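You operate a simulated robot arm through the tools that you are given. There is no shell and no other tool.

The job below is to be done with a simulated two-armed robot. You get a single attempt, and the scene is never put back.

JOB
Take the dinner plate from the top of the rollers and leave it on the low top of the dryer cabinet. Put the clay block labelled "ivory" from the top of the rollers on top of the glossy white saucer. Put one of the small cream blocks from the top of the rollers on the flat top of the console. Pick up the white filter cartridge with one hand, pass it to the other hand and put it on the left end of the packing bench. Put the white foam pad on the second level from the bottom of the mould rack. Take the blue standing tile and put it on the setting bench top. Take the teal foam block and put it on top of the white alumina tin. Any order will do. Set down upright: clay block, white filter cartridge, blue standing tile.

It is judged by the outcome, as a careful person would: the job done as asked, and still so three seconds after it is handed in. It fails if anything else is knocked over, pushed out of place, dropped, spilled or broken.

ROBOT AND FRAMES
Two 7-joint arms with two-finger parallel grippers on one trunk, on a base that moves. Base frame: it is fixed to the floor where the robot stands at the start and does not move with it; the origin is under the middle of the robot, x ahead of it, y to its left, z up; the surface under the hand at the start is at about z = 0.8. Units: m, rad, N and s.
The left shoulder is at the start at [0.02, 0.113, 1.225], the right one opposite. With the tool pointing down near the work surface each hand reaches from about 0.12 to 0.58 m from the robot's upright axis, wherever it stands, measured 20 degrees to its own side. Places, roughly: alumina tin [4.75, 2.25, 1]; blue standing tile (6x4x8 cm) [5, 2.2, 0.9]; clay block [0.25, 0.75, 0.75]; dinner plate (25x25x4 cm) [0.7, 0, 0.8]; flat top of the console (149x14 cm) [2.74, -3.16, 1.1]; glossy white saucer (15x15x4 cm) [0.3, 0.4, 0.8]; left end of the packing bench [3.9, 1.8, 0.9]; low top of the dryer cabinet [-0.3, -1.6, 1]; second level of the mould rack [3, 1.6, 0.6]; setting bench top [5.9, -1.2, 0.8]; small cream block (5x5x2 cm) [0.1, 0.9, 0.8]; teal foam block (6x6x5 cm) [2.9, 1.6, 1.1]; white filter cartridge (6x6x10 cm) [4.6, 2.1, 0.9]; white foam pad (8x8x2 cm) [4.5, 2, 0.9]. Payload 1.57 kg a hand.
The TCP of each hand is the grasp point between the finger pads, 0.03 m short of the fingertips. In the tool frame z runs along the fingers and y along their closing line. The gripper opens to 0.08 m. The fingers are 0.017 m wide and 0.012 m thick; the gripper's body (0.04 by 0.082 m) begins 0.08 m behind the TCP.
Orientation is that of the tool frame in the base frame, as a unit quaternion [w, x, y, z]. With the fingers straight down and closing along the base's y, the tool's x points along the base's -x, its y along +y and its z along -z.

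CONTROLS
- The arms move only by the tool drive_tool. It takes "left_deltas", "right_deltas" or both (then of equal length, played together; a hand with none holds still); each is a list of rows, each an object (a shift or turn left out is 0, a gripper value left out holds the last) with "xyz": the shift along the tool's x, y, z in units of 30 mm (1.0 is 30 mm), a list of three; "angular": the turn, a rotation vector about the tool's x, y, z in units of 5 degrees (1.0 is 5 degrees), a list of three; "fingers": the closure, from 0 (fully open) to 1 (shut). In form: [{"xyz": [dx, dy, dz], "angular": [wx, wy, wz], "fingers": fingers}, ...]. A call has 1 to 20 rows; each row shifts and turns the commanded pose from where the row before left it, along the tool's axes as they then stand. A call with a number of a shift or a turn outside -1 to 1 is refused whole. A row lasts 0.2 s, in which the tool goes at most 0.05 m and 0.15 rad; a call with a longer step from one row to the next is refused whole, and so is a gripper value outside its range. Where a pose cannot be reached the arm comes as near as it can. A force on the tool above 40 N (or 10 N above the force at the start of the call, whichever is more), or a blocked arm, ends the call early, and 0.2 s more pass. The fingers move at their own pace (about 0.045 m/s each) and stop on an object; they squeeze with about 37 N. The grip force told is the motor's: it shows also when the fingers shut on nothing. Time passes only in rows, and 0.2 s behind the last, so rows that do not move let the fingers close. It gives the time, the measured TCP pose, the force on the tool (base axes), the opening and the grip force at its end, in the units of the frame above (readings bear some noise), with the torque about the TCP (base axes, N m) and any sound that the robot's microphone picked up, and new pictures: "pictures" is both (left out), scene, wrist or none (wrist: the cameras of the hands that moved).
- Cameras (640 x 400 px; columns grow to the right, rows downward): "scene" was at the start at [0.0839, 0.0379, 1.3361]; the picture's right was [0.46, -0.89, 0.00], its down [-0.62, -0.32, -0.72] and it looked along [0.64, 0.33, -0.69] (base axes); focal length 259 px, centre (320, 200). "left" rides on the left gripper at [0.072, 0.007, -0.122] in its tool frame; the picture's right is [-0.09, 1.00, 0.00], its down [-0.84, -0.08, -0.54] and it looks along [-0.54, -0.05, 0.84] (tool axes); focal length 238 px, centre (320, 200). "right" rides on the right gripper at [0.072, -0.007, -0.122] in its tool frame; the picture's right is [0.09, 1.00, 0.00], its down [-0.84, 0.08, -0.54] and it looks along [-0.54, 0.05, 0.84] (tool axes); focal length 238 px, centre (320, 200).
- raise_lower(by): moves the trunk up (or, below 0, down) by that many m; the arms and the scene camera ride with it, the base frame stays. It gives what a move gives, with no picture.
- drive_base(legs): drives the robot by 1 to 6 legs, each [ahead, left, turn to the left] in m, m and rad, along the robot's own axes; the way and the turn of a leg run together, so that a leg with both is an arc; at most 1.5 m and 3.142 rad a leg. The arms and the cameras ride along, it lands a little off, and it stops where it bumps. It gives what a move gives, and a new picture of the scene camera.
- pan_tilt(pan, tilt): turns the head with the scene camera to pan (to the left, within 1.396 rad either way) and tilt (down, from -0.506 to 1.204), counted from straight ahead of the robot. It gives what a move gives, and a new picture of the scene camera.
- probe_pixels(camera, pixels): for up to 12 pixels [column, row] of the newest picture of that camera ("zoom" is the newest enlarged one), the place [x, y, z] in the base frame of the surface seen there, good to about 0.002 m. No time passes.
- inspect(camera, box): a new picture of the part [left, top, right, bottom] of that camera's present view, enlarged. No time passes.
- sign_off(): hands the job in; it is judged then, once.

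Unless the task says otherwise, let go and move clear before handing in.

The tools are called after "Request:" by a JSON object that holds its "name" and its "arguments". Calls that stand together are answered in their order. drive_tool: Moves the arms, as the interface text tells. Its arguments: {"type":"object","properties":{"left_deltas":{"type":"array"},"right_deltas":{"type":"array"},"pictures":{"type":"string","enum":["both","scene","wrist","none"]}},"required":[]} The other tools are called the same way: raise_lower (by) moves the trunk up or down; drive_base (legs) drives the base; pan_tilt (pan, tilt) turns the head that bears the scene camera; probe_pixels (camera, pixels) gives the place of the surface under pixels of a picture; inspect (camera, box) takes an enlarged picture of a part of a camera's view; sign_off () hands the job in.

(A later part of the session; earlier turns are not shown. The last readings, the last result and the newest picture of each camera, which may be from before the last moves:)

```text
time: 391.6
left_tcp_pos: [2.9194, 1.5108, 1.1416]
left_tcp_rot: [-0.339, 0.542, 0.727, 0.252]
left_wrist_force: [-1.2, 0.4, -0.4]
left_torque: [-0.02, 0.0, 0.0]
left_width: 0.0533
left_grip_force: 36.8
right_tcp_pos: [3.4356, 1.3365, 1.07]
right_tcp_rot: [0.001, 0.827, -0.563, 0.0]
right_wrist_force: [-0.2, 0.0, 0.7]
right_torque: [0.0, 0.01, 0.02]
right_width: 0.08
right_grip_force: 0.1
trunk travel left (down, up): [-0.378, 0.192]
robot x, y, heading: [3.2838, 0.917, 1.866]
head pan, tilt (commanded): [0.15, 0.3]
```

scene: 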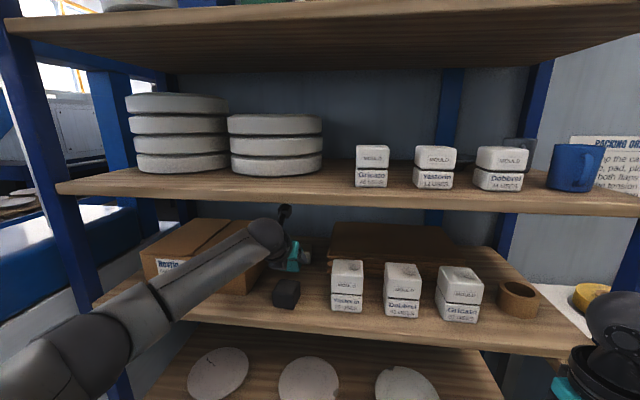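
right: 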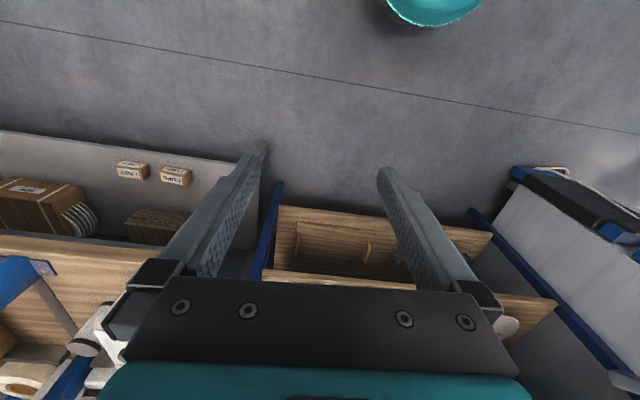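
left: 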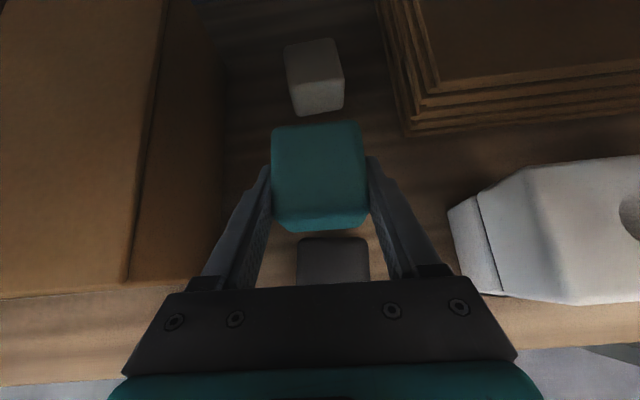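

The block is lifted 6 cm, its bottom at z≈1.11 clears the grey block's top (1.0945). Backing the base straight out 0.42 m.

Request:
{"name": "drive_base", "arguments": {"legs": [[-0.2, 0, 0], [-0.25, 0, 0]]}}

Request:
{"name": "inspect", "arguments": {"camera": "scene", "box": [180, 150, 400, 300]}}

```text
time: 394.6
left_tcp_pos: [3.0493, 1.0808, 1.1422]
left_tcp_rot: [-0.339, 0.541, 0.726, 0.254]
left_wrist_force: [-0.4, -0.4, -0.2]
left_torque: [0.02, -0.02, 0.04]
left_width: 0.0533
left_grip_force: 36.7
right_tcp_pos: [3.5628, 0.9091, 1.0701]
right_tcp_rot: [0.002, 0.826, -0.563, 0.0]
right_wrist_force: [0.3, 0.2, 1.5]
right_torque: [0.01, -0.01, 0.02]
right_width: 0.08
right_grip_force: 0.1
trunk travel left (down, up): [-0.378, 0.192]
robot x, y, heading: [3.408, 0.4906, 1.865]
head pan, tilt (commanded): [0.15, 0.3]
```

scene: 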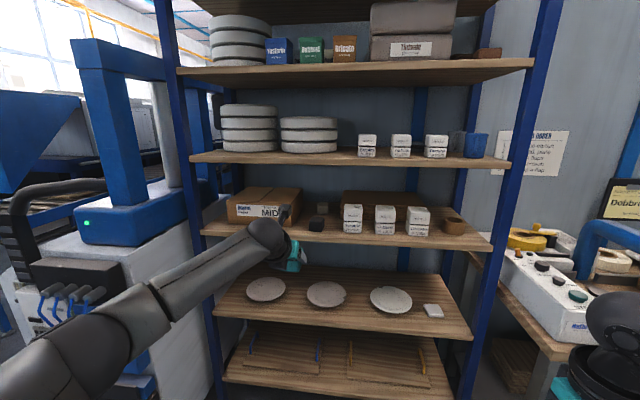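

```text
2.67 times, centred on (290, 225) of scene
```

zoom: 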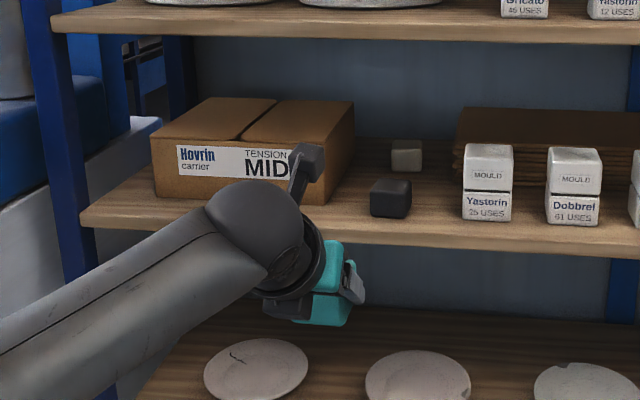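

Grey and beige blocks are undisturbed and the teal block is held. I'll tuck the right hand back and up, then travel along the bench toward the tin.

Request:
{"name": "drive_tool", "arguments": {"right_deltas": [{"xyz": [0.8, 0, -0.8]}, {"xyz": [0.8, 0, -0.8]}, {"xyz": [0.8, 0, -0.8]}, {"xyz": [0.8, 0, -0.8]}, {}], "pictures": "none"}}

Request:
{"name": "drive_base", "arguments": {"legs": [[-0.1, -0.8, 0], [0, -0.75, 0], [0, 0, -0.436]]}}

Request:
{"name": "pan_tilt", "arguments": {"pan": 0.0, "tilt": 0.65}}

```text
time: 395.8
left_tcp_pos: [3.0479, 1.0825, 1.1412]
left_tcp_rot: [-0.339, 0.541, 0.727, 0.252]
left_wrist_force: [-0.4, -0.6, 0.0]
left_torque: [0.03, 0.02, -0.02]
left_width: 0.0535
left_grip_force: 37.4
right_tcp_pos: [3.6002, 0.8206, 1.1667]
right_tcp_rot: [0.001, 0.826, -0.563, 0.0]
right_wrist_force: [0.0, 0.6, 0.0]
right_torque: [0.05, 0.02, -0.01]
right_width: 0.08
right_grip_force: 0.0
trunk travel left (down, up): [-0.378, 0.192]
robot x, y, heading: [3.4112, 0.4913, 1.866]
head pan, tilt (commanded): [0.15, 0.3]
```

```text
time: 405.0
left_tcp_pos: [4.8486, 1.5391, 1.1421]
left_tcp_rot: [-0.276, 0.686, 0.593, 0.319]
left_wrist_force: [-0.4, -0.1, -1.3]
left_torque: [0.0, -0.01, 0.01]
left_width: 0.0533
left_grip_force: 36.9
right_tcp_pos: [5.2398, 1.0691, 1.166]
right_tcp_rot: [-0.002, -0.686, 0.728, 0.0]
right_wrist_force: [0.7, 0.5, -0.2]
right_torque: [-0.02, 0.0, -0.02]
right_width: 0.08
right_grip_force: 0.0
trunk travel left (down, up): [-0.378, 0.192]
robot x, y, heading: [4.9307, 0.8495, 1.43]
head pan, tilt (commanded): [0.15, 0.3]
```

scene: 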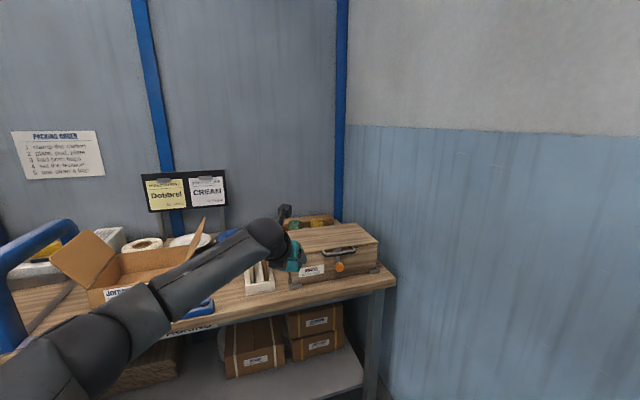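

```text
time: 405.9
left_tcp_pos: [4.8487, 1.5388, 1.1409]
left_tcp_rot: [-0.277, 0.685, 0.593, 0.32]
left_wrist_force: [1.2, 1.7, 0.1]
left_torque: [-0.01, 0.03, 0.02]
left_width: 0.0536
left_grip_force: 36.5
right_tcp_pos: [5.2401, 1.0695, 1.1663]
right_tcp_rot: [-0.001, -0.686, 0.728, 0.0]
right_wrist_force: [0.2, -0.6, 0.3]
right_torque: [-0.05, -0.02, 0.01]
right_width: 0.08
right_grip_force: 0.1
trunk travel left (down, up): [-0.378, 0.192]
robot x, y, heading: [4.9289, 0.849, 1.431]
head pan, tilt (commanded): [0.0, 0.649]
```

scene: 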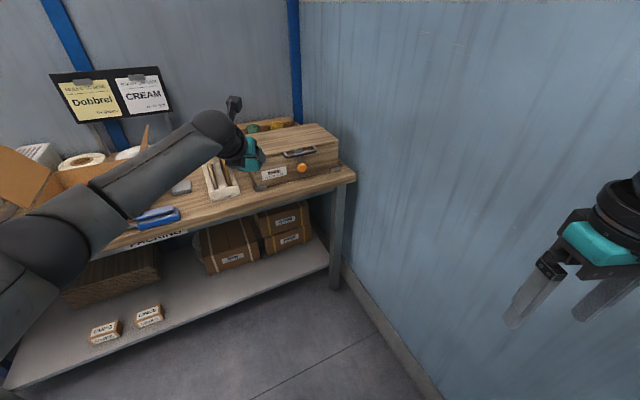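

I'm facing the crate/tin diagonally. To keep the right elbow away from the wall, I'll bring the left hand 22 cm to the right and 8 cm back relative to my body first.

Request:
{"name": "drive_tool", "arguments": {"left_deltas": [{"xyz": [-0.214, 0.917, -0.255]}, {"xyz": [-0.214, 0.917, -0.255]}, {"xyz": [-0.214, 0.917, -0.255]}, {"xyz": [-0.214, 0.917, -0.255]}, {"xyz": [-0.214, 0.917, -0.255]}, {"xyz": [-0.214, 0.917, -0.255]}, {"xyz": [-0.214, 0.917, -0.255]}, {"xyz": [-0.214, 0.917, -0.255]}, {}], "pictures": "scene"}}

```text
time: 407.9
left_tcp_pos: [5.0548, 1.4266, 1.1412]
left_tcp_rot: [-0.276, 0.685, 0.593, 0.319]
left_wrist_force: [0.5, -0.3, 0.1]
left_torque: [0.01, -0.03, 0.0]
left_width: 0.0536
left_grip_force: 37.0
right_tcp_pos: [5.2387, 1.0693, 1.167]
right_tcp_rot: [-0.001, -0.686, 0.728, 0.0]
right_wrist_force: [0.7, -0.1, 0.0]
right_torque: [0.0, 0.03, 0.0]
right_width: 0.0798
right_grip_force: 0.0
trunk travel left (down, up): [-0.378, 0.192]
robot x, y, heading: [4.929, 0.8475, 1.433]
head pan, tilt (commanded): [0.0, 0.649]
```

scene: 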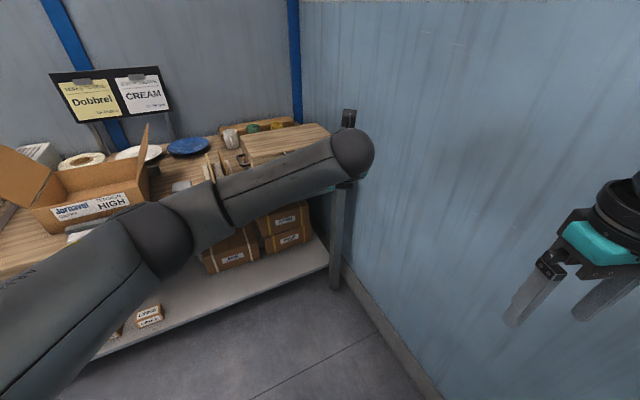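

Now drive in: 0.4 m ahead with 0.29 m left, then check.

Request:
{"name": "drive_base", "arguments": {"legs": [[0.4, 0.29, 0]]}}

Request:
{"name": "pan_tilt", "arguments": {"pan": 0.1, "tilt": 0.6}}

```text
time: 410.8
left_tcp_pos: [4.8303, 1.8593, 1.1424]
left_tcp_rot: [-0.278, 0.683, 0.595, 0.319]
left_wrist_force: [0.1, 0.4, -0.7]
left_torque: [0.01, 0.01, -0.03]
left_width: 0.0535
left_grip_force: 36.9
right_tcp_pos: [5.0149, 1.5016, 1.1668]
right_tcp_rot: [0.0, -0.687, 0.727, 0.001]
right_wrist_force: [-0.2, -0.5, 1.3]
right_torque: [0.01, -0.02, 0.01]
right_width: 0.0802
right_grip_force: 0.1
trunk travel left (down, up): [-0.378, 0.192]
robot x, y, heading: [4.7095, 1.2804, 1.438]
head pan, tilt (commanded): [0.0, 0.649]
```

scene: 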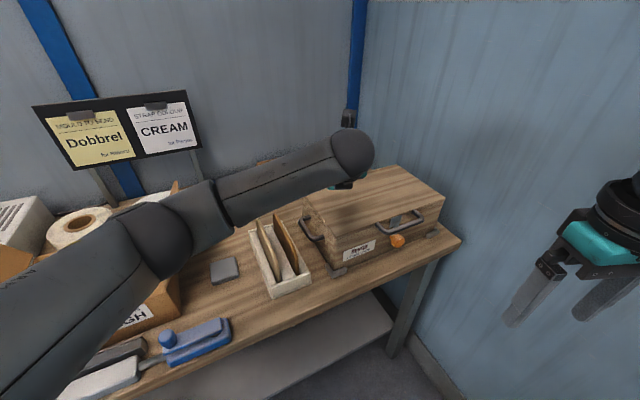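

```text
time: 411.4
left_tcp_pos: [4.8297, 1.8603, 1.1418]
left_tcp_rot: [-0.278, 0.684, 0.595, 0.319]
left_wrist_force: [-0.2, 0.4, 0.0]
left_torque: [-0.01, 0.03, 0.01]
left_width: 0.0534
left_grip_force: 37.2
right_tcp_pos: [5.0156, 1.5022, 1.1669]
right_tcp_rot: [-0.001, -0.687, 0.727, 0.0]
right_wrist_force: [0.1, 0.6, 0.7]
right_torque: [0.0, 0.02, -0.01]
right_width: 0.0802
right_grip_force: 0.0
trunk travel left (down, up): [-0.378, 0.192]
robot x, y, heading: [4.7102, 1.2801, 1.435]
head pan, tilt (commanded): [0.099, 0.6]
```

scene: 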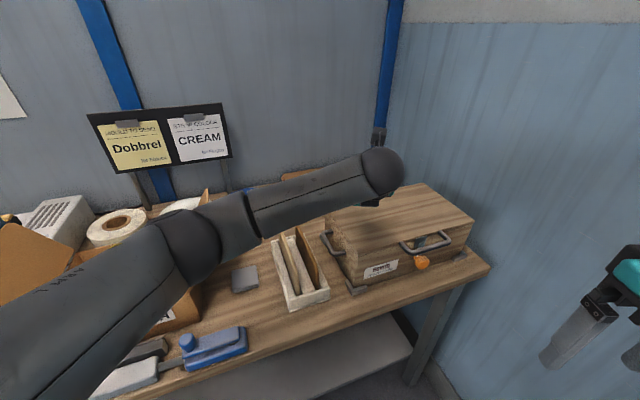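

I need to check that the left elbow clears the carton's flap on the way; probing the arm's underside positions.

Request:
{"name": "probe_pixels", "arguments": {"camera": "scene", "pixels": [[190, 240], [215, 255], [180, 275], [130, 310], [240, 225], [320, 205], [60, 330], [210, 190], [300, 190]]}}

Request:
{"name": "inspect", "arguments": {"camera": "left", "box": [0, 0, 640, 400]}}

```text
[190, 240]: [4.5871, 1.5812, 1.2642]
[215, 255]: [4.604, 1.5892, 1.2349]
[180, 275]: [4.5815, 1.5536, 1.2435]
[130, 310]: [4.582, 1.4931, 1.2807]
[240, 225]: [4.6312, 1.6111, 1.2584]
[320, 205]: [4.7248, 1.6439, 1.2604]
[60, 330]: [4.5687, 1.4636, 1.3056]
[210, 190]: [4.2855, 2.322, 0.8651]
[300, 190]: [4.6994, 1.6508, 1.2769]
```

```text
1.00 times, centred on (320, 200) of left (not enlarged: the box is as wide or as high as the picture)
```

zoom: 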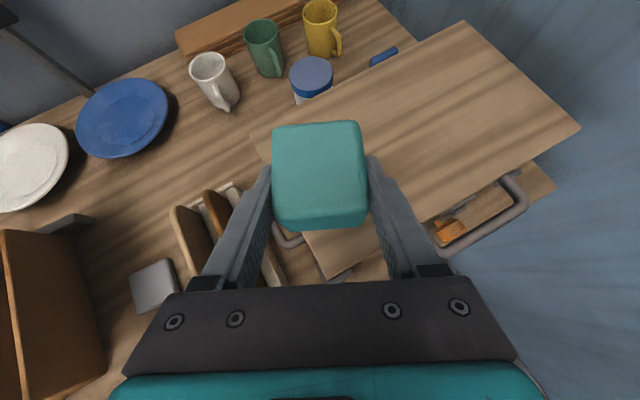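

The elbow rides at z≈1.2 and will pass over the tile stand, clear of the flap. The wrist view nicely shows the tin's lid at (310,75) and the tile at (383,57); probing them.

Request:
{"name": "probe_pixels", "arguments": {"camera": "zoom", "pixels": [[310, 74], [291, 75], [331, 72], [311, 59], [312, 90], [313, 97], [383, 57], [373, 64], [397, 49], [385, 62], [250, 130], [272, 128]]}}

Request:
{"name": "inspect", "arguments": {"camera": "left", "box": [270, 30, 420, 130]}}

```text
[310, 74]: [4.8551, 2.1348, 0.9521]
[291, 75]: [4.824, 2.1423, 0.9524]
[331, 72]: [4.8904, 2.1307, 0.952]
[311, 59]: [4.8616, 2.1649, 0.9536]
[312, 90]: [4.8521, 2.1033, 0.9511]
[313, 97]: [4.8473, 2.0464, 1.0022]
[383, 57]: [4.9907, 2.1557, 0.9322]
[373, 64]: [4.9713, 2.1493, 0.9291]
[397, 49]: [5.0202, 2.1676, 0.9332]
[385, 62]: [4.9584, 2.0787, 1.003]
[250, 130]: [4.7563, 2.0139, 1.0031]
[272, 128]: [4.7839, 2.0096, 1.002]
```

```text
4.00 times, centred on (345, 80) of left
```

zoom: 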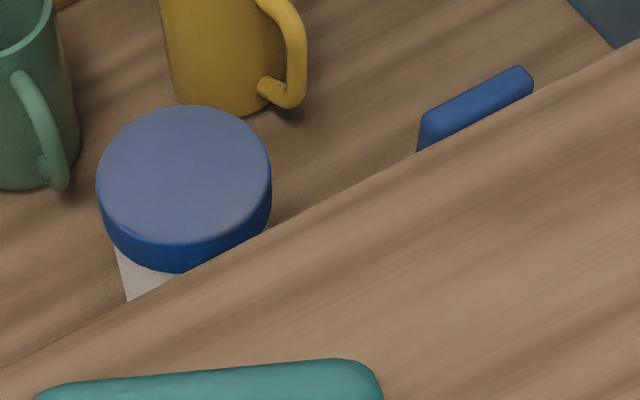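

The lid's centre is (4.857,2.134), top z≈0.9525. Driving another 0.2 m ahead; the rest by arm.

Request:
{"name": "drive_base", "arguments": {"legs": [[0.2, 0.01, 0]]}}

Request:
{"name": "inspect", "arguments": {"camera": "left", "box": [0, 0, 640, 400]}}

```text
time: 413.0
left_tcp_pos: [4.8472, 2.0552, 1.1404]
left_tcp_rot: [-0.278, 0.683, 0.596, 0.319]
left_wrist_force: [0.0, 0.7, -0.3]
left_torque: [0.01, 0.02, 0.03]
left_width: 0.0535
left_grip_force: 36.8
right_tcp_pos: [5.0306, 1.6973, 1.1657]
right_tcp_rot: [-0.001, -0.687, 0.726, -0.001]
right_wrist_force: [0.0, 0.5, -0.1]
right_torque: [0.02, -0.02, -0.02]
right_width: 0.0802
right_grip_force: 0.0
trunk travel left (down, up): [-0.378, 0.192]
robot x, y, heading: [4.7241, 1.4748, 1.436]
head pan, tilt (commanded): [0.099, 0.6]
```

scene: 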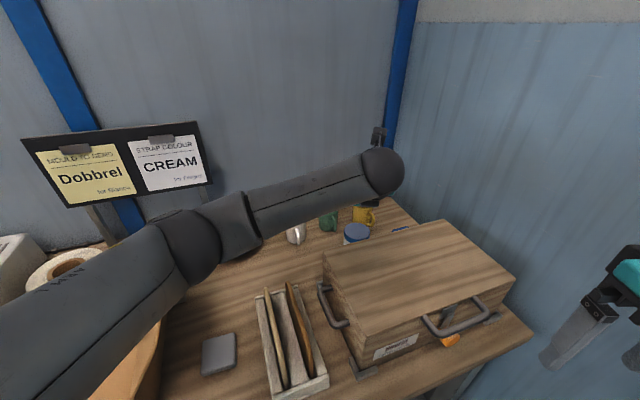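

```text
1.00 times, centred on (320, 200) of left (not enlarged: the box is as wide or as high as the picture)
```

zoom: 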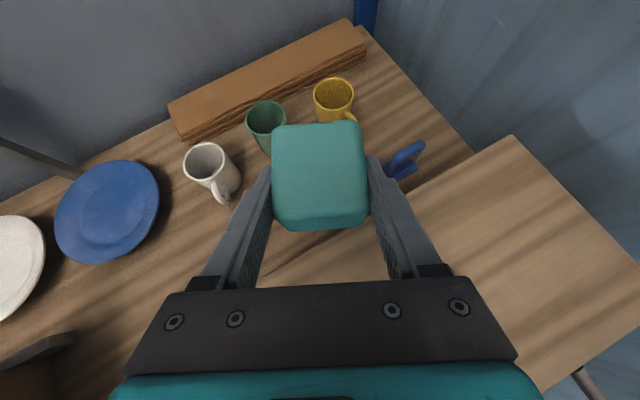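

The wrist view now shows the whole blue tile at (405,160). Zooming on it for its shape.

Request:
{"name": "inspect", "arguments": {"camera": "left", "box": [370, 120, 450, 200]}}

```text
5.00 times, centred on (410, 160) of left
```

zoom: 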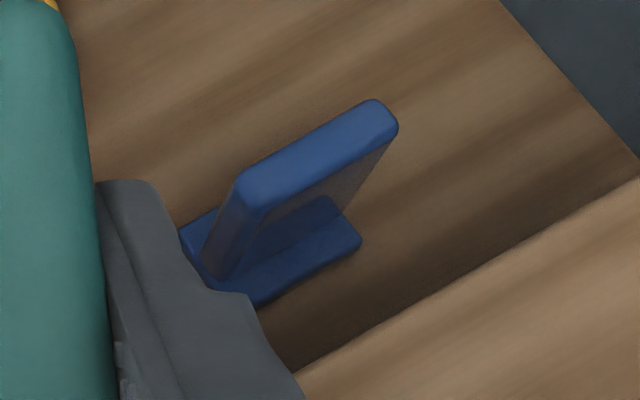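

Request:
{"name": "probe_pixels", "arguments": {"camera": "zoom", "pixels": [[320, 150], [250, 190], [375, 110], [385, 130], [255, 205], [240, 190], [225, 240], [300, 260], [345, 240], [260, 295], [195, 230], [330, 215]]}}

```text
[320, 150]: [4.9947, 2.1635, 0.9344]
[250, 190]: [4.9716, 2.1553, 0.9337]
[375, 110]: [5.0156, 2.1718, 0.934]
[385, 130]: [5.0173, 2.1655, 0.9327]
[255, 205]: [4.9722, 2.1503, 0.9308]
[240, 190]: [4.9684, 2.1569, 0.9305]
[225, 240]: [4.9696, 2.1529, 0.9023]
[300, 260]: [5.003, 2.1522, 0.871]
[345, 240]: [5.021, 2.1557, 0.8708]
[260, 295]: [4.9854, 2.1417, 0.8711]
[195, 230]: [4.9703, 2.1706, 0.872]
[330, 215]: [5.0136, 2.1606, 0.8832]
```

The tile is a slab with a foot plate, good for a vertical pinch later. Now the teal block: base 5 cm ahead for comfortable reach, then fine positioning over the lid.

Request:
{"name": "drive_base", "arguments": {"legs": [[0.05, 0, 0]]}}

```text
time: 413.9
left_tcp_pos: [4.8539, 2.1046, 1.1406]
left_tcp_rot: [-0.278, 0.684, 0.595, 0.319]
left_wrist_force: [0.9, 0.1, 0.1]
left_torque: [-0.02, 0.0, 0.02]
left_width: 0.0534
left_grip_force: 36.8
right_tcp_pos: [5.039, 1.748, 1.1662]
right_tcp_rot: [0.0, -0.687, 0.726, 0.0]
right_wrist_force: [-0.6, 0.9, -0.4]
right_torque: [-0.08, 0.0, 0.0]
right_width: 0.0802
right_grip_force: 0.0
trunk travel left (down, up): [-0.378, 0.192]
robot x, y, heading: [4.7318, 1.5276, 1.438]
head pan, tilt (commanded): [0.099, 0.6]
```

scene: 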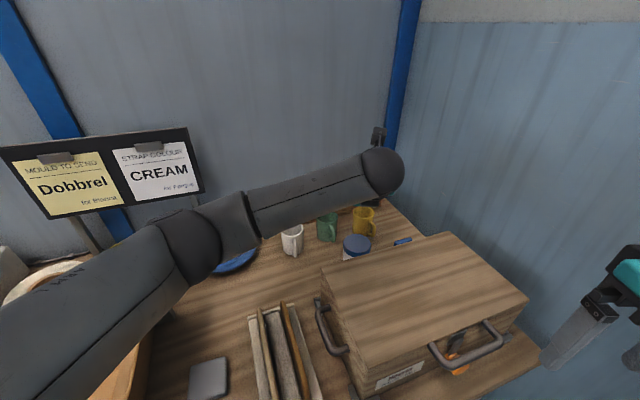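

Fine-shift 2 cm and descend about 10 cm, watching the view.

Request:
{"name": "drive_tool", "arguments": {"left_deltas": [{"xyz": [0.46, -0.03, 0.55]}, {"xyz": [-0.62, 0, 0.52]}, {"xyz": [-0.62, 0, 0.52]}, {"xyz": [-0.62, 0, 0.52]}, {"xyz": [-0.62, 0, 0.52]}, {}]}}

```text
time: 415.3
left_tcp_pos: [4.8555, 2.1258, 1.0439]
left_tcp_rot: [-0.277, 0.683, 0.595, 0.319]
left_wrist_force: [-1.0, 0.4, 0.1]
left_torque: [0.01, 0.02, 0.0]
left_width: 0.0537
left_grip_force: 37.2
right_tcp_pos: [5.039, 1.7467, 1.1658]
right_tcp_rot: [-0.001, -0.687, 0.727, 0.0]
right_wrist_force: [-0.5, -0.6, 0.6]
right_torque: [-0.01, 0.0, -0.02]
right_width: 0.08
right_grip_force: 0.1
trunk travel left (down, up): [-0.378, 0.192]
robot x, y, heading: [4.7324, 1.5243, 1.437]
head pan, tilt (commanded): [0.099, 0.6]
```

scene: 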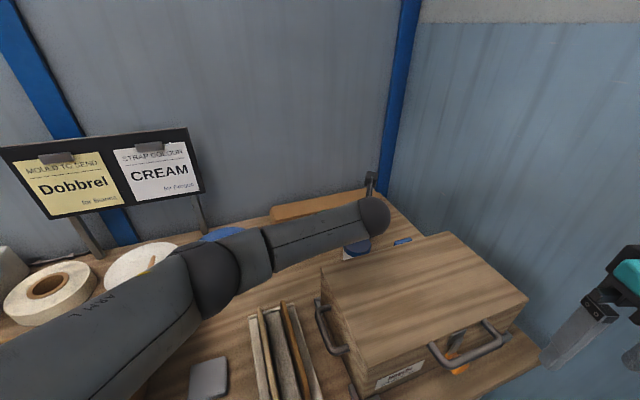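
left: 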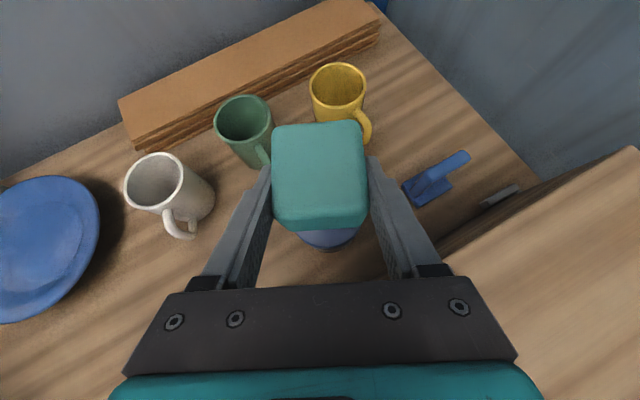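

The lid peeks out beneath the block at (325,238). Checking the green mug's handle distance and my forearm height over the crate.

Request:
{"name": "probe_pixels", "arguments": {"camera": "left", "pixels": [[263, 155], [245, 125], [268, 105], [366, 130], [325, 240], [305, 235], [350, 235], [440, 250]]}}

Request:
{"name": "probe_pixels", "arguments": {"camera": "scene", "pixels": [[375, 215], [340, 245], [290, 265], [250, 280], [220, 300], [190, 320], [350, 250]]}}

```text
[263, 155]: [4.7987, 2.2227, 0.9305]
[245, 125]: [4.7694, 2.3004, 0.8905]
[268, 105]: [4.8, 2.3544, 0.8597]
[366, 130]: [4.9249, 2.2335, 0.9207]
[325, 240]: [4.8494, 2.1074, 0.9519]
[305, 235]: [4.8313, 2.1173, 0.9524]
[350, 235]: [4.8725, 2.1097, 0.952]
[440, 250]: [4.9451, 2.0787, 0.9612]
```

```text
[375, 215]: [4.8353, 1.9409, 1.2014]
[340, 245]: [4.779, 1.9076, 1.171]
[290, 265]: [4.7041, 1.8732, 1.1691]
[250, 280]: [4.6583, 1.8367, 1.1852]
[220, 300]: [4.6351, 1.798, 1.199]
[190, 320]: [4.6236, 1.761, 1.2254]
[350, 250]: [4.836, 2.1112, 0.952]
```

Clear on both sides. Descending another 4.7 cm, then creeping.

Request:
{"name": "drive_tool", "arguments": {"left_deltas": [{"xyz": [-0.6, 0, 0.5]}, {"xyz": [-0.6, 0, 0.5]}, {}], "pictures": "wrist"}}

```text
time: 416.1
left_tcp_pos: [4.8555, 2.126, 0.9978]
left_tcp_rot: [-0.277, 0.684, 0.595, 0.319]
left_wrist_force: [0.6, -0.4, 0.0]
left_torque: [0.0, 0.03, -0.01]
left_width: 0.0533
left_grip_force: 37.2
right_tcp_pos: [5.0388, 1.7471, 1.1664]
right_tcp_rot: [-0.001, -0.687, 0.727, -0.001]
right_wrist_force: [-0.5, -0.4, 0.3]
right_torque: [-0.01, 0.02, -0.03]
right_width: 0.0801
right_grip_force: 0.0
trunk travel left (down, up): [-0.378, 0.192]
robot x, y, heading: [4.7302, 1.5253, 1.438]
head pan, tilt (commanded): [0.099, 0.6]
```

left: 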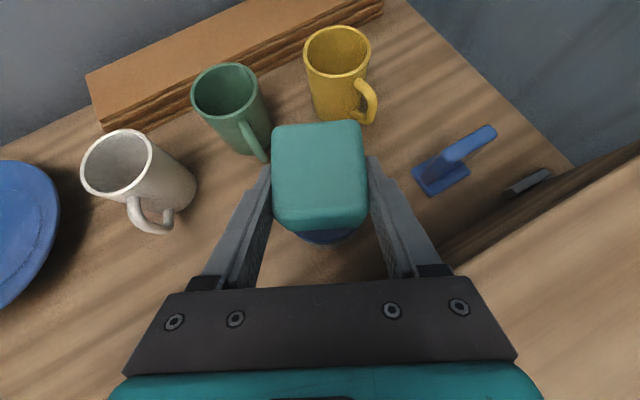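

Request:
{"name": "drive_tool", "arguments": {"left_deltas": [{"xyz": [-0.15, 0, 0.125]}, {"xyz": [-0.12, 0, 0.1]}, {}], "pictures": "none"}}

Request:
{"name": "drive_tool", "arguments": {"left_deltas": [{"xyz": [-0.05, 0, 0.042]}, {}], "pictures": "none"}}

```text
time: 416.9
left_tcp_pos: [4.854, 2.1254, 0.9884]
left_tcp_rot: [-0.277, 0.684, 0.595, 0.319]
left_wrist_force: [0.3, 0.0, 0.2]
left_torque: [-0.01, 0.0, -0.01]
left_width: 0.0536
left_grip_force: 36.8
right_tcp_pos: [5.0396, 1.7472, 1.1662]
right_tcp_rot: [-0.002, -0.688, 0.726, 0.0]
right_wrist_force: [-0.4, -0.1, 0.0]
right_torque: [-0.01, 0.03, 0.0]
right_width: 0.0802
right_grip_force: 0.1
trunk travel left (down, up): [-0.378, 0.192]
robot x, y, heading: [4.732, 1.5259, 1.432]
head pan, tilt (commanded): [0.099, 0.6]
```

```text
time: 417.5
left_tcp_pos: [4.8544, 2.1261, 0.9851]
left_tcp_rot: [-0.278, 0.684, 0.595, 0.318]
left_wrist_force: [1.3, 0.1, 0.1]
left_torque: [0.01, 0.01, 0.0]
left_width: 0.0534
left_grip_force: 37.1
right_tcp_pos: [5.0388, 1.7475, 1.1664]
right_tcp_rot: [-0.001, -0.687, 0.727, 0.0]
right_wrist_force: [0.1, 0.7, 0.1]
right_torque: [0.01, -0.01, -0.01]
right_width: 0.0799
right_grip_force: 0.1
trunk travel left (down, up): [-0.378, 0.192]
robot x, y, heading: [4.7317, 1.5258, 1.431]
head pan, tilt (commanded): [0.099, 0.6]
```

Request:
{"name": "drive_tool", "arguments": {"left_deltas": [{"xyz": [-0.04, 0, 0.033]}, {}], "pictures": "none"}}

Request:
{"name": "drive_tool", "arguments": {"left_deltas": [{"xyz": [-0.03, 0, 0.025]}, {}], "pictures": "none"}}

```text
time: 418.1
left_tcp_pos: [4.8557, 2.1256, 0.9859]
left_tcp_rot: [-0.278, 0.683, 0.595, 0.319]
left_wrist_force: [0.1, 0.7, 2.6]
left_torque: [0.06, 0.03, -0.01]
left_width: 0.0534
left_grip_force: 36.9
right_tcp_pos: [5.0389, 1.745, 1.1658]
right_tcp_rot: [-0.001, -0.687, 0.726, 0.001]
right_wrist_force: [-0.5, 0.8, 0.8]
right_torque: [-0.01, -0.04, 0.01]
right_width: 0.0798
right_grip_force: 0.0
trunk travel left (down, up): [-0.378, 0.192]
robot x, y, heading: [4.7322, 1.525, 1.437]
head pan, tilt (commanded): [0.099, 0.6]
```

```text
time: 418.7
left_tcp_pos: [4.8566, 2.125, 0.9845]
left_tcp_rot: [-0.278, 0.684, 0.594, 0.32]
left_wrist_force: [-1.5, 1.2, 10.5]
left_torque: [0.17, 0.03, 0.06]
left_width: 0.0534
left_grip_force: 37.0
right_tcp_pos: [5.0387, 1.7461, 1.1676]
right_tcp_rot: [-0.001, -0.687, 0.726, 0.001]
right_wrist_force: [-1.1, -1.0, -0.5]
right_torque: [-0.05, 0.04, -0.03]
right_width: 0.08
right_grip_force: 0.0
trunk travel left (down, up): [-0.378, 0.192]
robot x, y, heading: [4.7329, 1.5233, 1.434]
head pan, tilt (commanded): [0.099, 0.6]
```

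The block rests on the lid (10 N). Easing 0.5 mm, opening, and withdrawing along the tool axis.

Request:
{"name": "drive_tool", "arguments": {"left_deltas": [{"xyz": [0.02, 0, -0.015]}, {"fingers": 0.2}, {"fingers": 0.05}, {"fingers": 0.05}, {"xyz": [0, 0, -0.3]}, {"xyz": [0, 0, -0.5]}, {"xyz": [0, 0, -0.7]}, {"xyz": [0, 0, -0.7]}, {"xyz": [0.3, 0, -0.7]}, {"xyz": [0.5, 0, -0.6]}, {"xyz": [0.5, 0, -0.6]}]}}

```text
time: 421.1
left_tcp_pos: [4.8454, 2.0569, 1.0918]
left_tcp_rot: [-0.278, 0.684, 0.595, 0.319]
left_wrist_force: [-0.1, 0.1, 0.3]
left_torque: [0.02, -0.01, -0.03]
left_width: 0.0761
left_grip_force: 0.0
right_tcp_pos: [5.0377, 1.7471, 1.1653]
right_tcp_rot: [-0.001, -0.686, 0.727, -0.001]
right_wrist_force: [-0.6, 0.5, 0.1]
right_torque: [-0.04, 0.0, 0.03]
right_width: 0.08
right_grip_force: 0.0
trunk travel left (down, up): [-0.378, 0.192]
robot x, y, heading: [4.7334, 1.5199, 1.433]
head pan, tilt (commanded): [0.099, 0.6]
```

scene: 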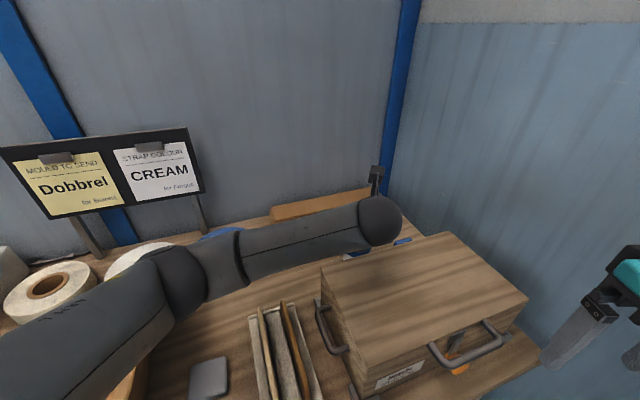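
left: 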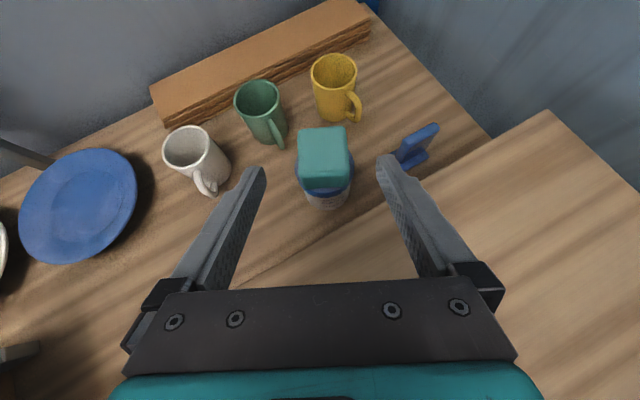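

The teal block sits on the tin. I'll zoom to verify the tin's label and centring.

Request:
{"name": "inspect", "arguments": {"camera": "left", "box": [270, 100, 390, 220]}}

```text
3.33 times, centred on (330, 160) of left
```

zoom: 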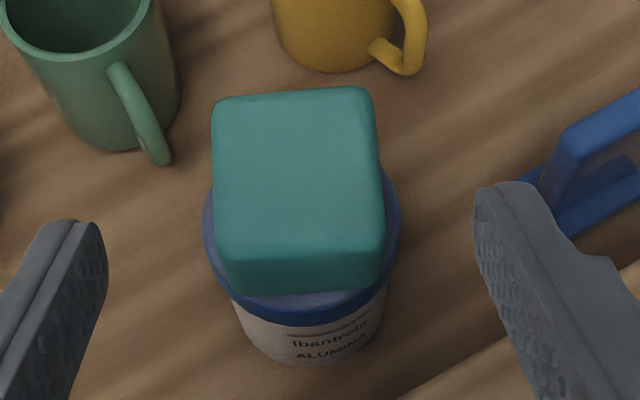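

The label reads ALUMINA and the block sits squarely on its lid. Now the tile with the right hand: back off, pull the left hand left and up, and turn square to the bench.

Request:
{"name": "drive_base", "arguments": {"legs": [[-0.5, 0, 0]]}}

Request:
{"name": "drive_tool", "arguments": {"left_deltas": [{"xyz": [0.151, -0.815, -0.512], "fingers": 0}, {"xyz": [0.151, -0.815, -0.512]}, {"xyz": [0.151, -0.815, -0.512]}, {"xyz": [0.151, -0.815, -0.512]}, {"xyz": [0.151, -0.815, -0.512]}, {"xyz": [0.151, -0.815, -0.512]}, {"xyz": [0.151, -0.815, -0.512]}, {"xyz": [0.151, -0.815, -0.512]}, {"xyz": [0.151, -0.815, -0.512]}, {}], "pictures": "none"}}

Request:
{"name": "drive_base", "arguments": {"legs": [[0, 0, 0.435]]}}

```text
time: 424.1
left_tcp_pos: [4.7774, 1.5636, 1.091]
left_tcp_rot: [-0.277, 0.684, 0.595, 0.318]
left_wrist_force: [0.2, 0.0, -0.7]
left_torque: [-0.01, 0.05, 0.03]
left_width: 0.0759
left_grip_force: 0.0
right_tcp_pos: [4.9713, 1.2523, 1.1665]
right_tcp_rot: [-0.001, -0.687, 0.727, 0.001]
right_wrist_force: [-0.8, -0.2, 0.5]
right_torque: [0.02, -0.01, 0.01]
right_width: 0.08
right_grip_force: 0.0
trunk travel left (down, up): [-0.378, 0.192]
robot x, y, heading: [4.66, 1.0301, 1.439]
head pan, tilt (commanded): [0.099, 0.6]
```

scene: 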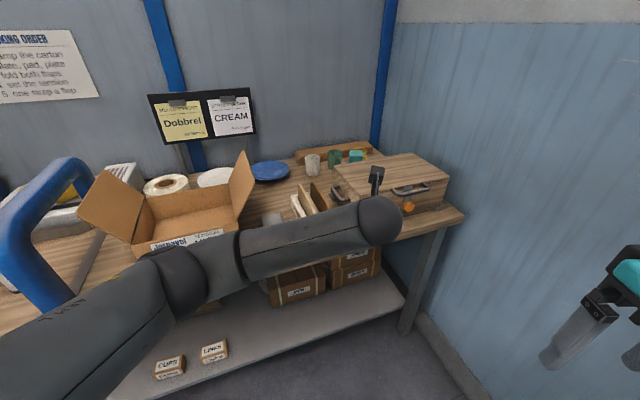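

```text
time: 426.3
left_tcp_pos: [4.55, 1.5155, 1.2114]
left_tcp_rot: [-0.277, 0.684, 0.594, 0.319]
left_wrist_force: [0.5, -0.2, -0.3]
left_torque: [0.0, 0.02, 0.02]
left_width: 0.0802
left_grip_force: 0.1
right_tcp_pos: [4.9711, 1.2543, 1.1656]
right_tcp_rot: [-0.002, -0.687, 0.727, 0.0]
right_wrist_force: [-0.5, 0.3, 0.7]
right_torque: [0.04, -0.01, 0.0]
right_width: 0.08
right_grip_force: 0.0
trunk travel left (down, up): [-0.378, 0.192]
robot x, y, heading: [4.6656, 1.0308, 1.436]
head pan, tilt (commanded): [0.099, 0.6]
```

```text
time: 427.9
left_tcp_pos: [4.3614, 1.4258, 1.2114]
left_tcp_rot: [-0.338, 0.543, 0.726, 0.253]
left_wrist_force: [0.6, -0.6, -0.1]
left_torque: [0.0, 0.0, 0.02]
left_width: 0.0802
left_grip_force: 0.0
right_tcp_pos: [4.8527, 1.3596, 1.1658]
right_tcp_rot: [0.001, 0.825, -0.565, 0.0]
right_wrist_force: [-0.5, 0.3, 1.3]
right_torque: [0.02, -0.02, 0.0]
right_width: 0.0797
right_grip_force: 0.0
trunk travel left (down, up): [-0.378, 0.192]
robot x, y, heading: [4.6604, 1.028, 1.858]
head pan, tilt (commanded): [0.099, 0.6]
```

scene: 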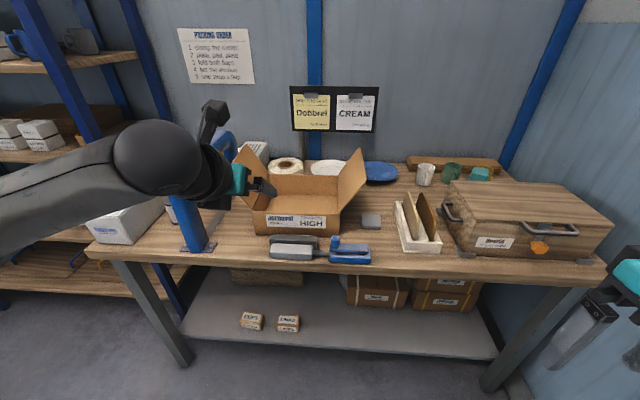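

Squared up. I'll roll the right hand so it closes front-to-back with its camera to the right, then drive in toward the tile.

Request:
{"name": "drive_tool", "arguments": {"right_deltas": [{"angular": [0, 0, -1]}, {"angular": [0, 0, -1]}, {"angular": [0, 0, -1]}, {"angular": [0, 0, -1]}, {"angular": [0, 0, -1]}, {"angular": [0, 0, -1]}, {"angular": [0, 0, -1]}, {"angular": [0, 0, -1]}, {"angular": [0, 0, -1]}, {"angular": [0, 0, -1]}, {"angular": [0, 0, -1]}, {"angular": [0, 0, -1]}, {"angular": [0, 0, -1]}, {"angular": [0, 0, -1]}, {"angular": [0, 0, -1]}, {"angular": [0, 0, -1]}, {"angular": [0, 0, -1]}, {"angular": [0, 0, -0.16]}], "pictures": "none"}}

Request:
{"name": "drive_base", "arguments": {"legs": [[0, -0.31, 0.01], [0.3, 0, 0]]}}

Request:
{"name": "pan_tilt", "arguments": {"pan": -0.5, "tilt": 0.75}}

```text
time: 431.7
left_tcp_pos: [4.3612, 1.4258, 1.2125]
left_tcp_rot: [-0.339, 0.543, 0.726, 0.253]
left_wrist_force: [0.2, -0.2, -0.4]
left_torque: [-0.03, 0.0, 0.01]
left_width: 0.0798
left_grip_force: 0.1
right_tcp_pos: [4.8527, 1.3601, 1.1659]
right_tcp_rot: [0.001, 0.989, 0.148, -0.002]
right_wrist_force: [0.8, -0.4, -0.2]
right_torque: [-0.01, 0.0, -0.01]
right_width: 0.0799
right_grip_force: 0.1
trunk travel left (down, up): [-0.378, 0.192]
robot x, y, heading: [4.6629, 1.0312, 1.859]
head pan, tilt (commanded): [0.099, 0.6]
```

```text
time: 435.4
left_tcp_pos: [4.5525, 1.7915, 1.2116]
left_tcp_rot: [-0.341, 0.536, 0.731, 0.25]
left_wrist_force: [0.0, 0.7, 0.1]
left_torque: [0.01, 0.01, 0.02]
left_width: 0.0803
left_grip_force: 0.1
right_tcp_pos: [5.0463, 1.7356, 1.1653]
right_tcp_rot: [0.001, 0.988, 0.158, -0.001]
right_wrist_force: [0.5, 0.5, 0.1]
right_torque: [-0.02, -0.03, 0.0]
right_width: 0.0804
right_grip_force: 0.1
trunk travel left (down, up): [-0.378, 0.192]
robot x, y, heading: [4.8638, 1.4028, 1.883]
head pan, tilt (commanded): [0.099, 0.6]
```

scene: 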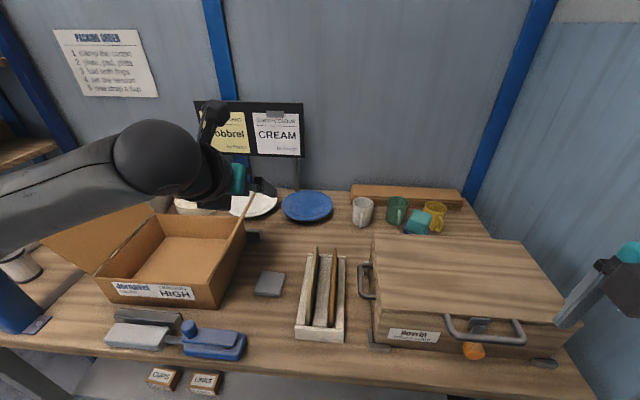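

```text
time: 436.4
left_tcp_pos: [4.5535, 1.7899, 1.2117]
left_tcp_rot: [-0.341, 0.536, 0.731, 0.25]
left_wrist_force: [-0.4, -0.6, -0.2]
left_torque: [-0.05, 0.01, -0.01]
left_width: 0.0801
left_grip_force: 0.0
right_tcp_pos: [5.0454, 1.7345, 1.1646]
right_tcp_rot: [0.002, 0.988, 0.157, 0.0]
right_wrist_force: [0.1, 0.1, 0.5]
right_torque: [-0.04, 0.0, 0.02]
right_width: 0.08
right_grip_force: 0.1
trunk travel left (down, up): [-0.378, 0.192]
robot x, y, heading: [4.8632, 1.4007, 1.877]
head pan, tilt (commanded): [-0.499, 0.75]
```

scene: 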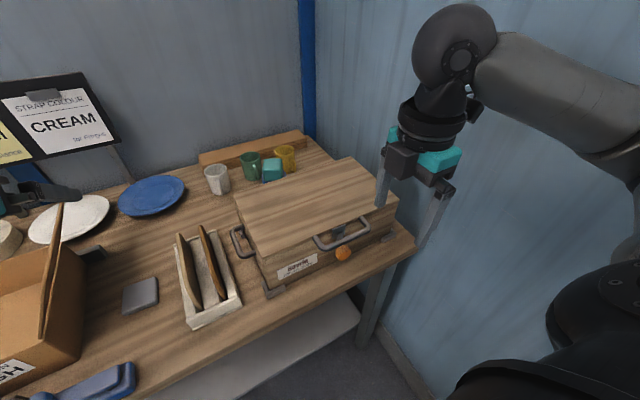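

I'm at u≈5.06. Checking how near the right elbow is to the wall before going further.

Request:
{"name": "probe_pixels", "arguments": {"camera": "scene", "pixels": [[560, 90], [610, 130], [635, 160], [560, 320], [600, 360], [520, 240], [620, 230], [460, 60]]}}

Request:
{"name": "pan_tilt", "arguments": {"pan": -1.1, "tilt": 0.6}}

```text
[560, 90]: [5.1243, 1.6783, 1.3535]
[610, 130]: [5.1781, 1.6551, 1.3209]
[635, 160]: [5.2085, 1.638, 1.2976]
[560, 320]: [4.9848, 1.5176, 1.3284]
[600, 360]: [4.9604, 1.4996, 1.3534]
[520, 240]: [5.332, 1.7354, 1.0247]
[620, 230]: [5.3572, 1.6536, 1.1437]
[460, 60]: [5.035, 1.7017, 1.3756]
```

```text
time: 437.4
left_tcp_pos: [4.5524, 1.7897, 1.2111]
left_tcp_rot: [-0.34, 0.537, 0.73, 0.251]
left_wrist_force: [0.3, 0.3, -0.2]
left_torque: [0.05, 0.01, 0.04]
left_width: 0.0799
left_grip_force: 0.0
right_tcp_pos: [5.0452, 1.7347, 1.1667]
right_tcp_rot: [0.0, 0.988, 0.157, 0.0]
right_wrist_force: [-0.1, 0.2, 0.1]
right_torque: [-0.03, -0.02, 0.03]
right_width: 0.08
right_grip_force: 0.0
trunk travel left (down, up): [-0.378, 0.192]
robot x, y, heading: [4.8646, 1.4058, 1.884]
head pan, tilt (commanded): [-1.1, 0.6]
```

scene: 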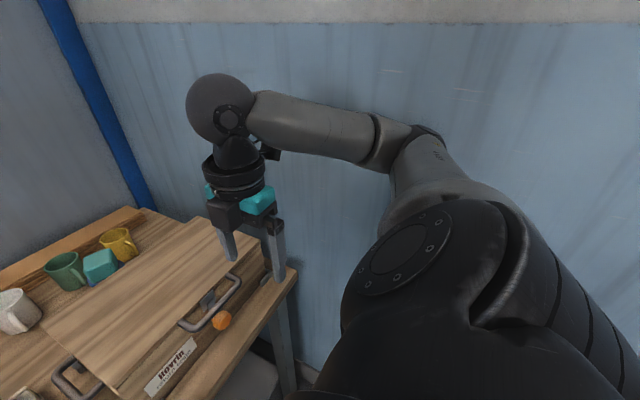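

Request:
{"name": "probe_pixels", "arguments": {"camera": "scene", "pixels": [[410, 150], [430, 135], [420, 165], [380, 145], [460, 165], [450, 100], [340, 180], [520, 100]]}}

```text
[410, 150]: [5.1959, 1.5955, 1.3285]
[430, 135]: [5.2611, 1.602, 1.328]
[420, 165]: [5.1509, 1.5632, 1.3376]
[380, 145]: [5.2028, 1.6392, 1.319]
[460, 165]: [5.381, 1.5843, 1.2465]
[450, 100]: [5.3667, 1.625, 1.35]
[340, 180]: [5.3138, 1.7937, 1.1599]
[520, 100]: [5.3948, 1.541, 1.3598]
```

The elbow has ~10 cm to the wall. Driving 0.2 m ahead so the tile comes within vertical reach.

Request:
{"name": "drive_base", "arguments": {"legs": [[0.2, -0.01, -0.012]]}}

Request:
{"name": "pan_tilt", "arguments": {"pan": -0.45, "tilt": 0.8}}

```text
time: 439.0
left_tcp_pos: [4.5104, 1.9849, 1.211]
left_tcp_rot: [-0.339, 0.541, 0.727, 0.252]
left_wrist_force: [-0.4, 1.4, -0.2]
left_torque: [-0.06, 0.01, 0.0]
left_width: 0.08
left_grip_force: 0.1
right_tcp_pos: [5.0016, 1.9222, 1.1663]
right_tcp_rot: [0.001, 0.989, 0.15, -0.001]
right_wrist_force: [-0.8, -0.4, -0.4]
right_torque: [-0.03, 0.0, 0.02]
right_width: 0.08
right_grip_force: 0.0
trunk travel left (down, up): [-0.378, 0.192]
robot x, y, heading: [4.8171, 1.5924, 1.868]
head pan, tilt (commanded): [-1.1, 0.6]
```

scene: 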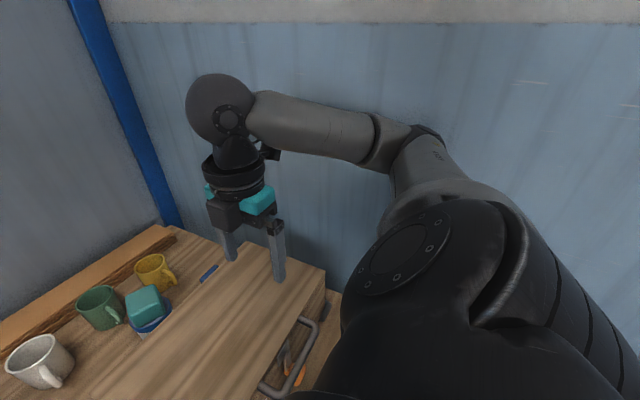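

```text
time: 440.0
left_tcp_pos: [4.5102, 1.9843, 1.2116]
left_tcp_rot: [-0.34, 0.54, 0.728, 0.251]
left_wrist_force: [0.1, 0.3, 0.1]
left_torque: [0.01, -0.05, 0.02]
left_width: 0.08
left_grip_force: 0.2
right_tcp_pos: [5.0022, 1.9204, 1.1656]
right_tcp_rot: [0.001, 0.989, 0.151, -0.001]
right_wrist_force: [-0.3, -0.3, -0.1]
right_torque: [0.0, 0.0, -0.04]
right_width: 0.08
right_grip_force: 0.0
trunk travel left (down, up): [-0.378, 0.192]
robot x, y, heading: [4.8173, 1.5903, 1.865]
head pan, tilt (commanded): [-0.45, 0.799]
```

scene: 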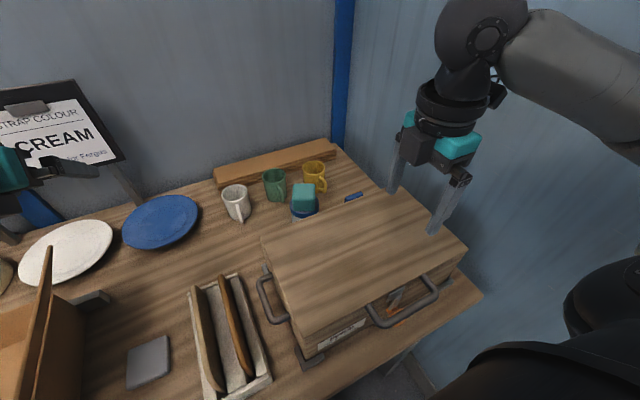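

Right hand at (5.002,1.920); the tile's slab centre is (4.9945,2.1615). Moving over it at the current height.

Request:
{"name": "drive_tool", "arguments": {"right_deltas": [{"xyz": [0.239, -0.861, 0]}, {"xyz": [0.239, -0.861, 0]}, {"xyz": [0.239, -0.861, 0]}, {"xyz": [0.239, -0.861, 0]}, {"xyz": [0.239, -0.861, 0]}, {"xyz": [0.239, -0.861, 0]}, {"xyz": [0.239, -0.861, 0]}, {"xyz": [0.239, -0.861, 0]}, {"xyz": [0.239, -0.861, 0]}, {}]}}

```text
time: 442.2
left_tcp_pos: [4.5105, 1.9839, 1.2118]
left_tcp_rot: [-0.339, 0.541, 0.727, 0.252]
left_wrist_force: [0.1, 0.0, -0.4]
left_torque: [-0.02, 0.0, -0.01]
left_width: 0.0799
left_grip_force: 0.1
right_tcp_pos: [4.995, 2.1625, 1.1656]
right_tcp_rot: [0.0, 0.989, 0.15, -0.001]
right_wrist_force: [0.8, 0.6, -0.4]
right_torque: [-0.02, 0.02, -0.01]
right_width: 0.0799
right_grip_force: 0.1
trunk travel left (down, up): [-0.378, 0.192]
robot x, y, heading: [4.8164, 1.5931, 1.864]
head pan, tilt (commanded): [-0.45, 0.799]
```

scene: 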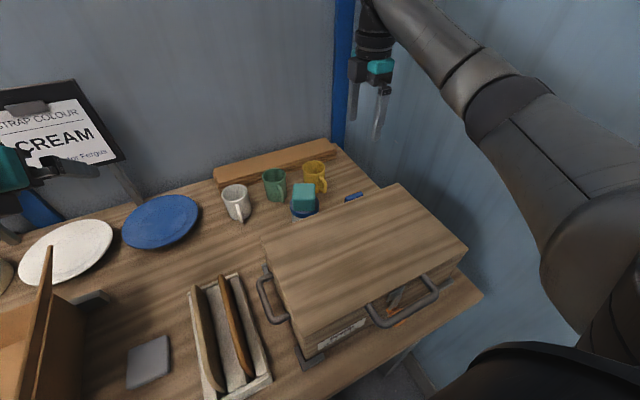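
right: 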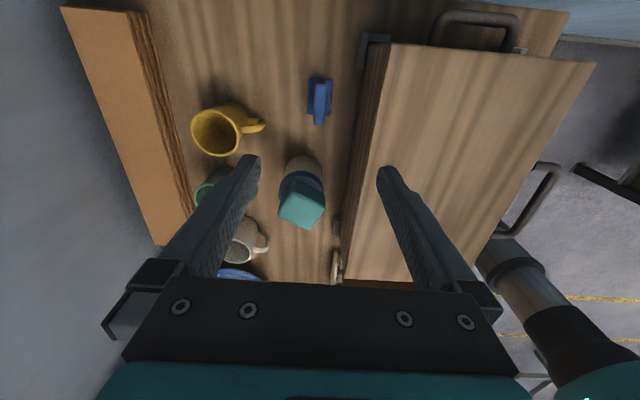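

The tile is centred at (320,100) in the wrist view. I'll narrow the fingers to 48 mm to stay clear of the crate edge and descend to z≈1.0.

Request:
{"name": "drive_tool", "arguments": {"right_deltas": [{"fingers": 0.4}, {"fingers": 0.4, "xyz": [0, 0, 0.8]}, {"xyz": [0, 0, 0.9]}, {"xyz": [0, 0, 0.9]}, {"xyz": [0, 0, 0.9]}, {"xyz": [0, 0, 0.9]}, {"xyz": [0, 0, 0.9]}, {}]}}

```text
time: 444.0
left_tcp_pos: [4.5091, 1.9846, 1.2121]
left_tcp_rot: [-0.339, 0.541, 0.727, 0.253]
left_wrist_force: [0.3, -0.8, 0.8]
left_torque: [0.02, 0.01, -0.01]
left_width: 0.0801
left_grip_force: 0.0
right_tcp_pos: [4.9942, 2.1623, 1.0077]
right_tcp_rot: [0.0, 0.989, 0.15, -0.002]
right_wrist_force: [-0.4, 0.6, 0.4]
right_torque: [-0.01, -0.02, 0.01]
right_width: 0.0479
right_grip_force: 0.1
trunk travel left (down, up): [-0.378, 0.192]
robot x, y, heading: [4.8141, 1.5881, 1.861]
head pan, tilt (commanded): [-0.45, 0.799]
```

scene: 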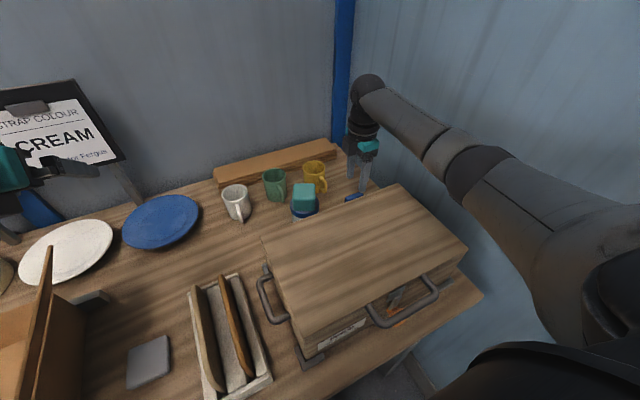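
right: 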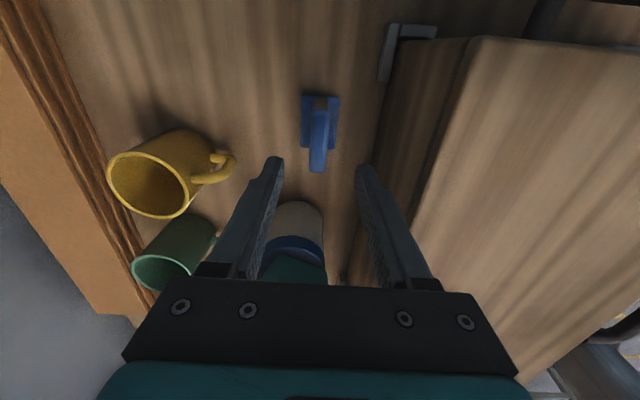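

Slab centred between the fingers. Descending the last 9 cm.

Request:
{"name": "drive_tool", "arguments": {"right_deltas": [{"xyz": [0, 0, 0.8]}, {"xyz": [0, 0, 0.8]}, {"xyz": [0, 0, 0.8]}, {"xyz": [0, 0, 0.55]}, {}], "pictures": "wrist"}}

```text
time: 445.2
left_tcp_pos: [4.5098, 1.9834, 1.2129]
left_tcp_rot: [-0.339, 0.541, 0.727, 0.252]
left_wrist_force: [0.3, -0.5, 0.3]
left_torque: [-0.02, -0.01, 0.03]
left_width: 0.08
left_grip_force: 0.0
right_tcp_pos: [4.996, 2.1634, 0.918]
right_tcp_rot: [0.001, 0.989, 0.151, -0.001]
right_wrist_force: [0.3, 0.3, 1.0]
right_torque: [0.0, -0.01, -0.01]
right_width: 0.0482
right_grip_force: 0.1
trunk travel left (down, up): [-0.378, 0.192]
robot x, y, heading: [4.8156, 1.5923, 1.871]
head pan, tilt (commanded): [-0.45, 0.799]
```

right: 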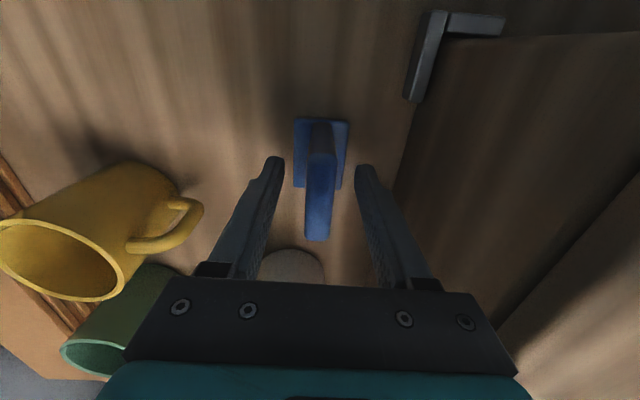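

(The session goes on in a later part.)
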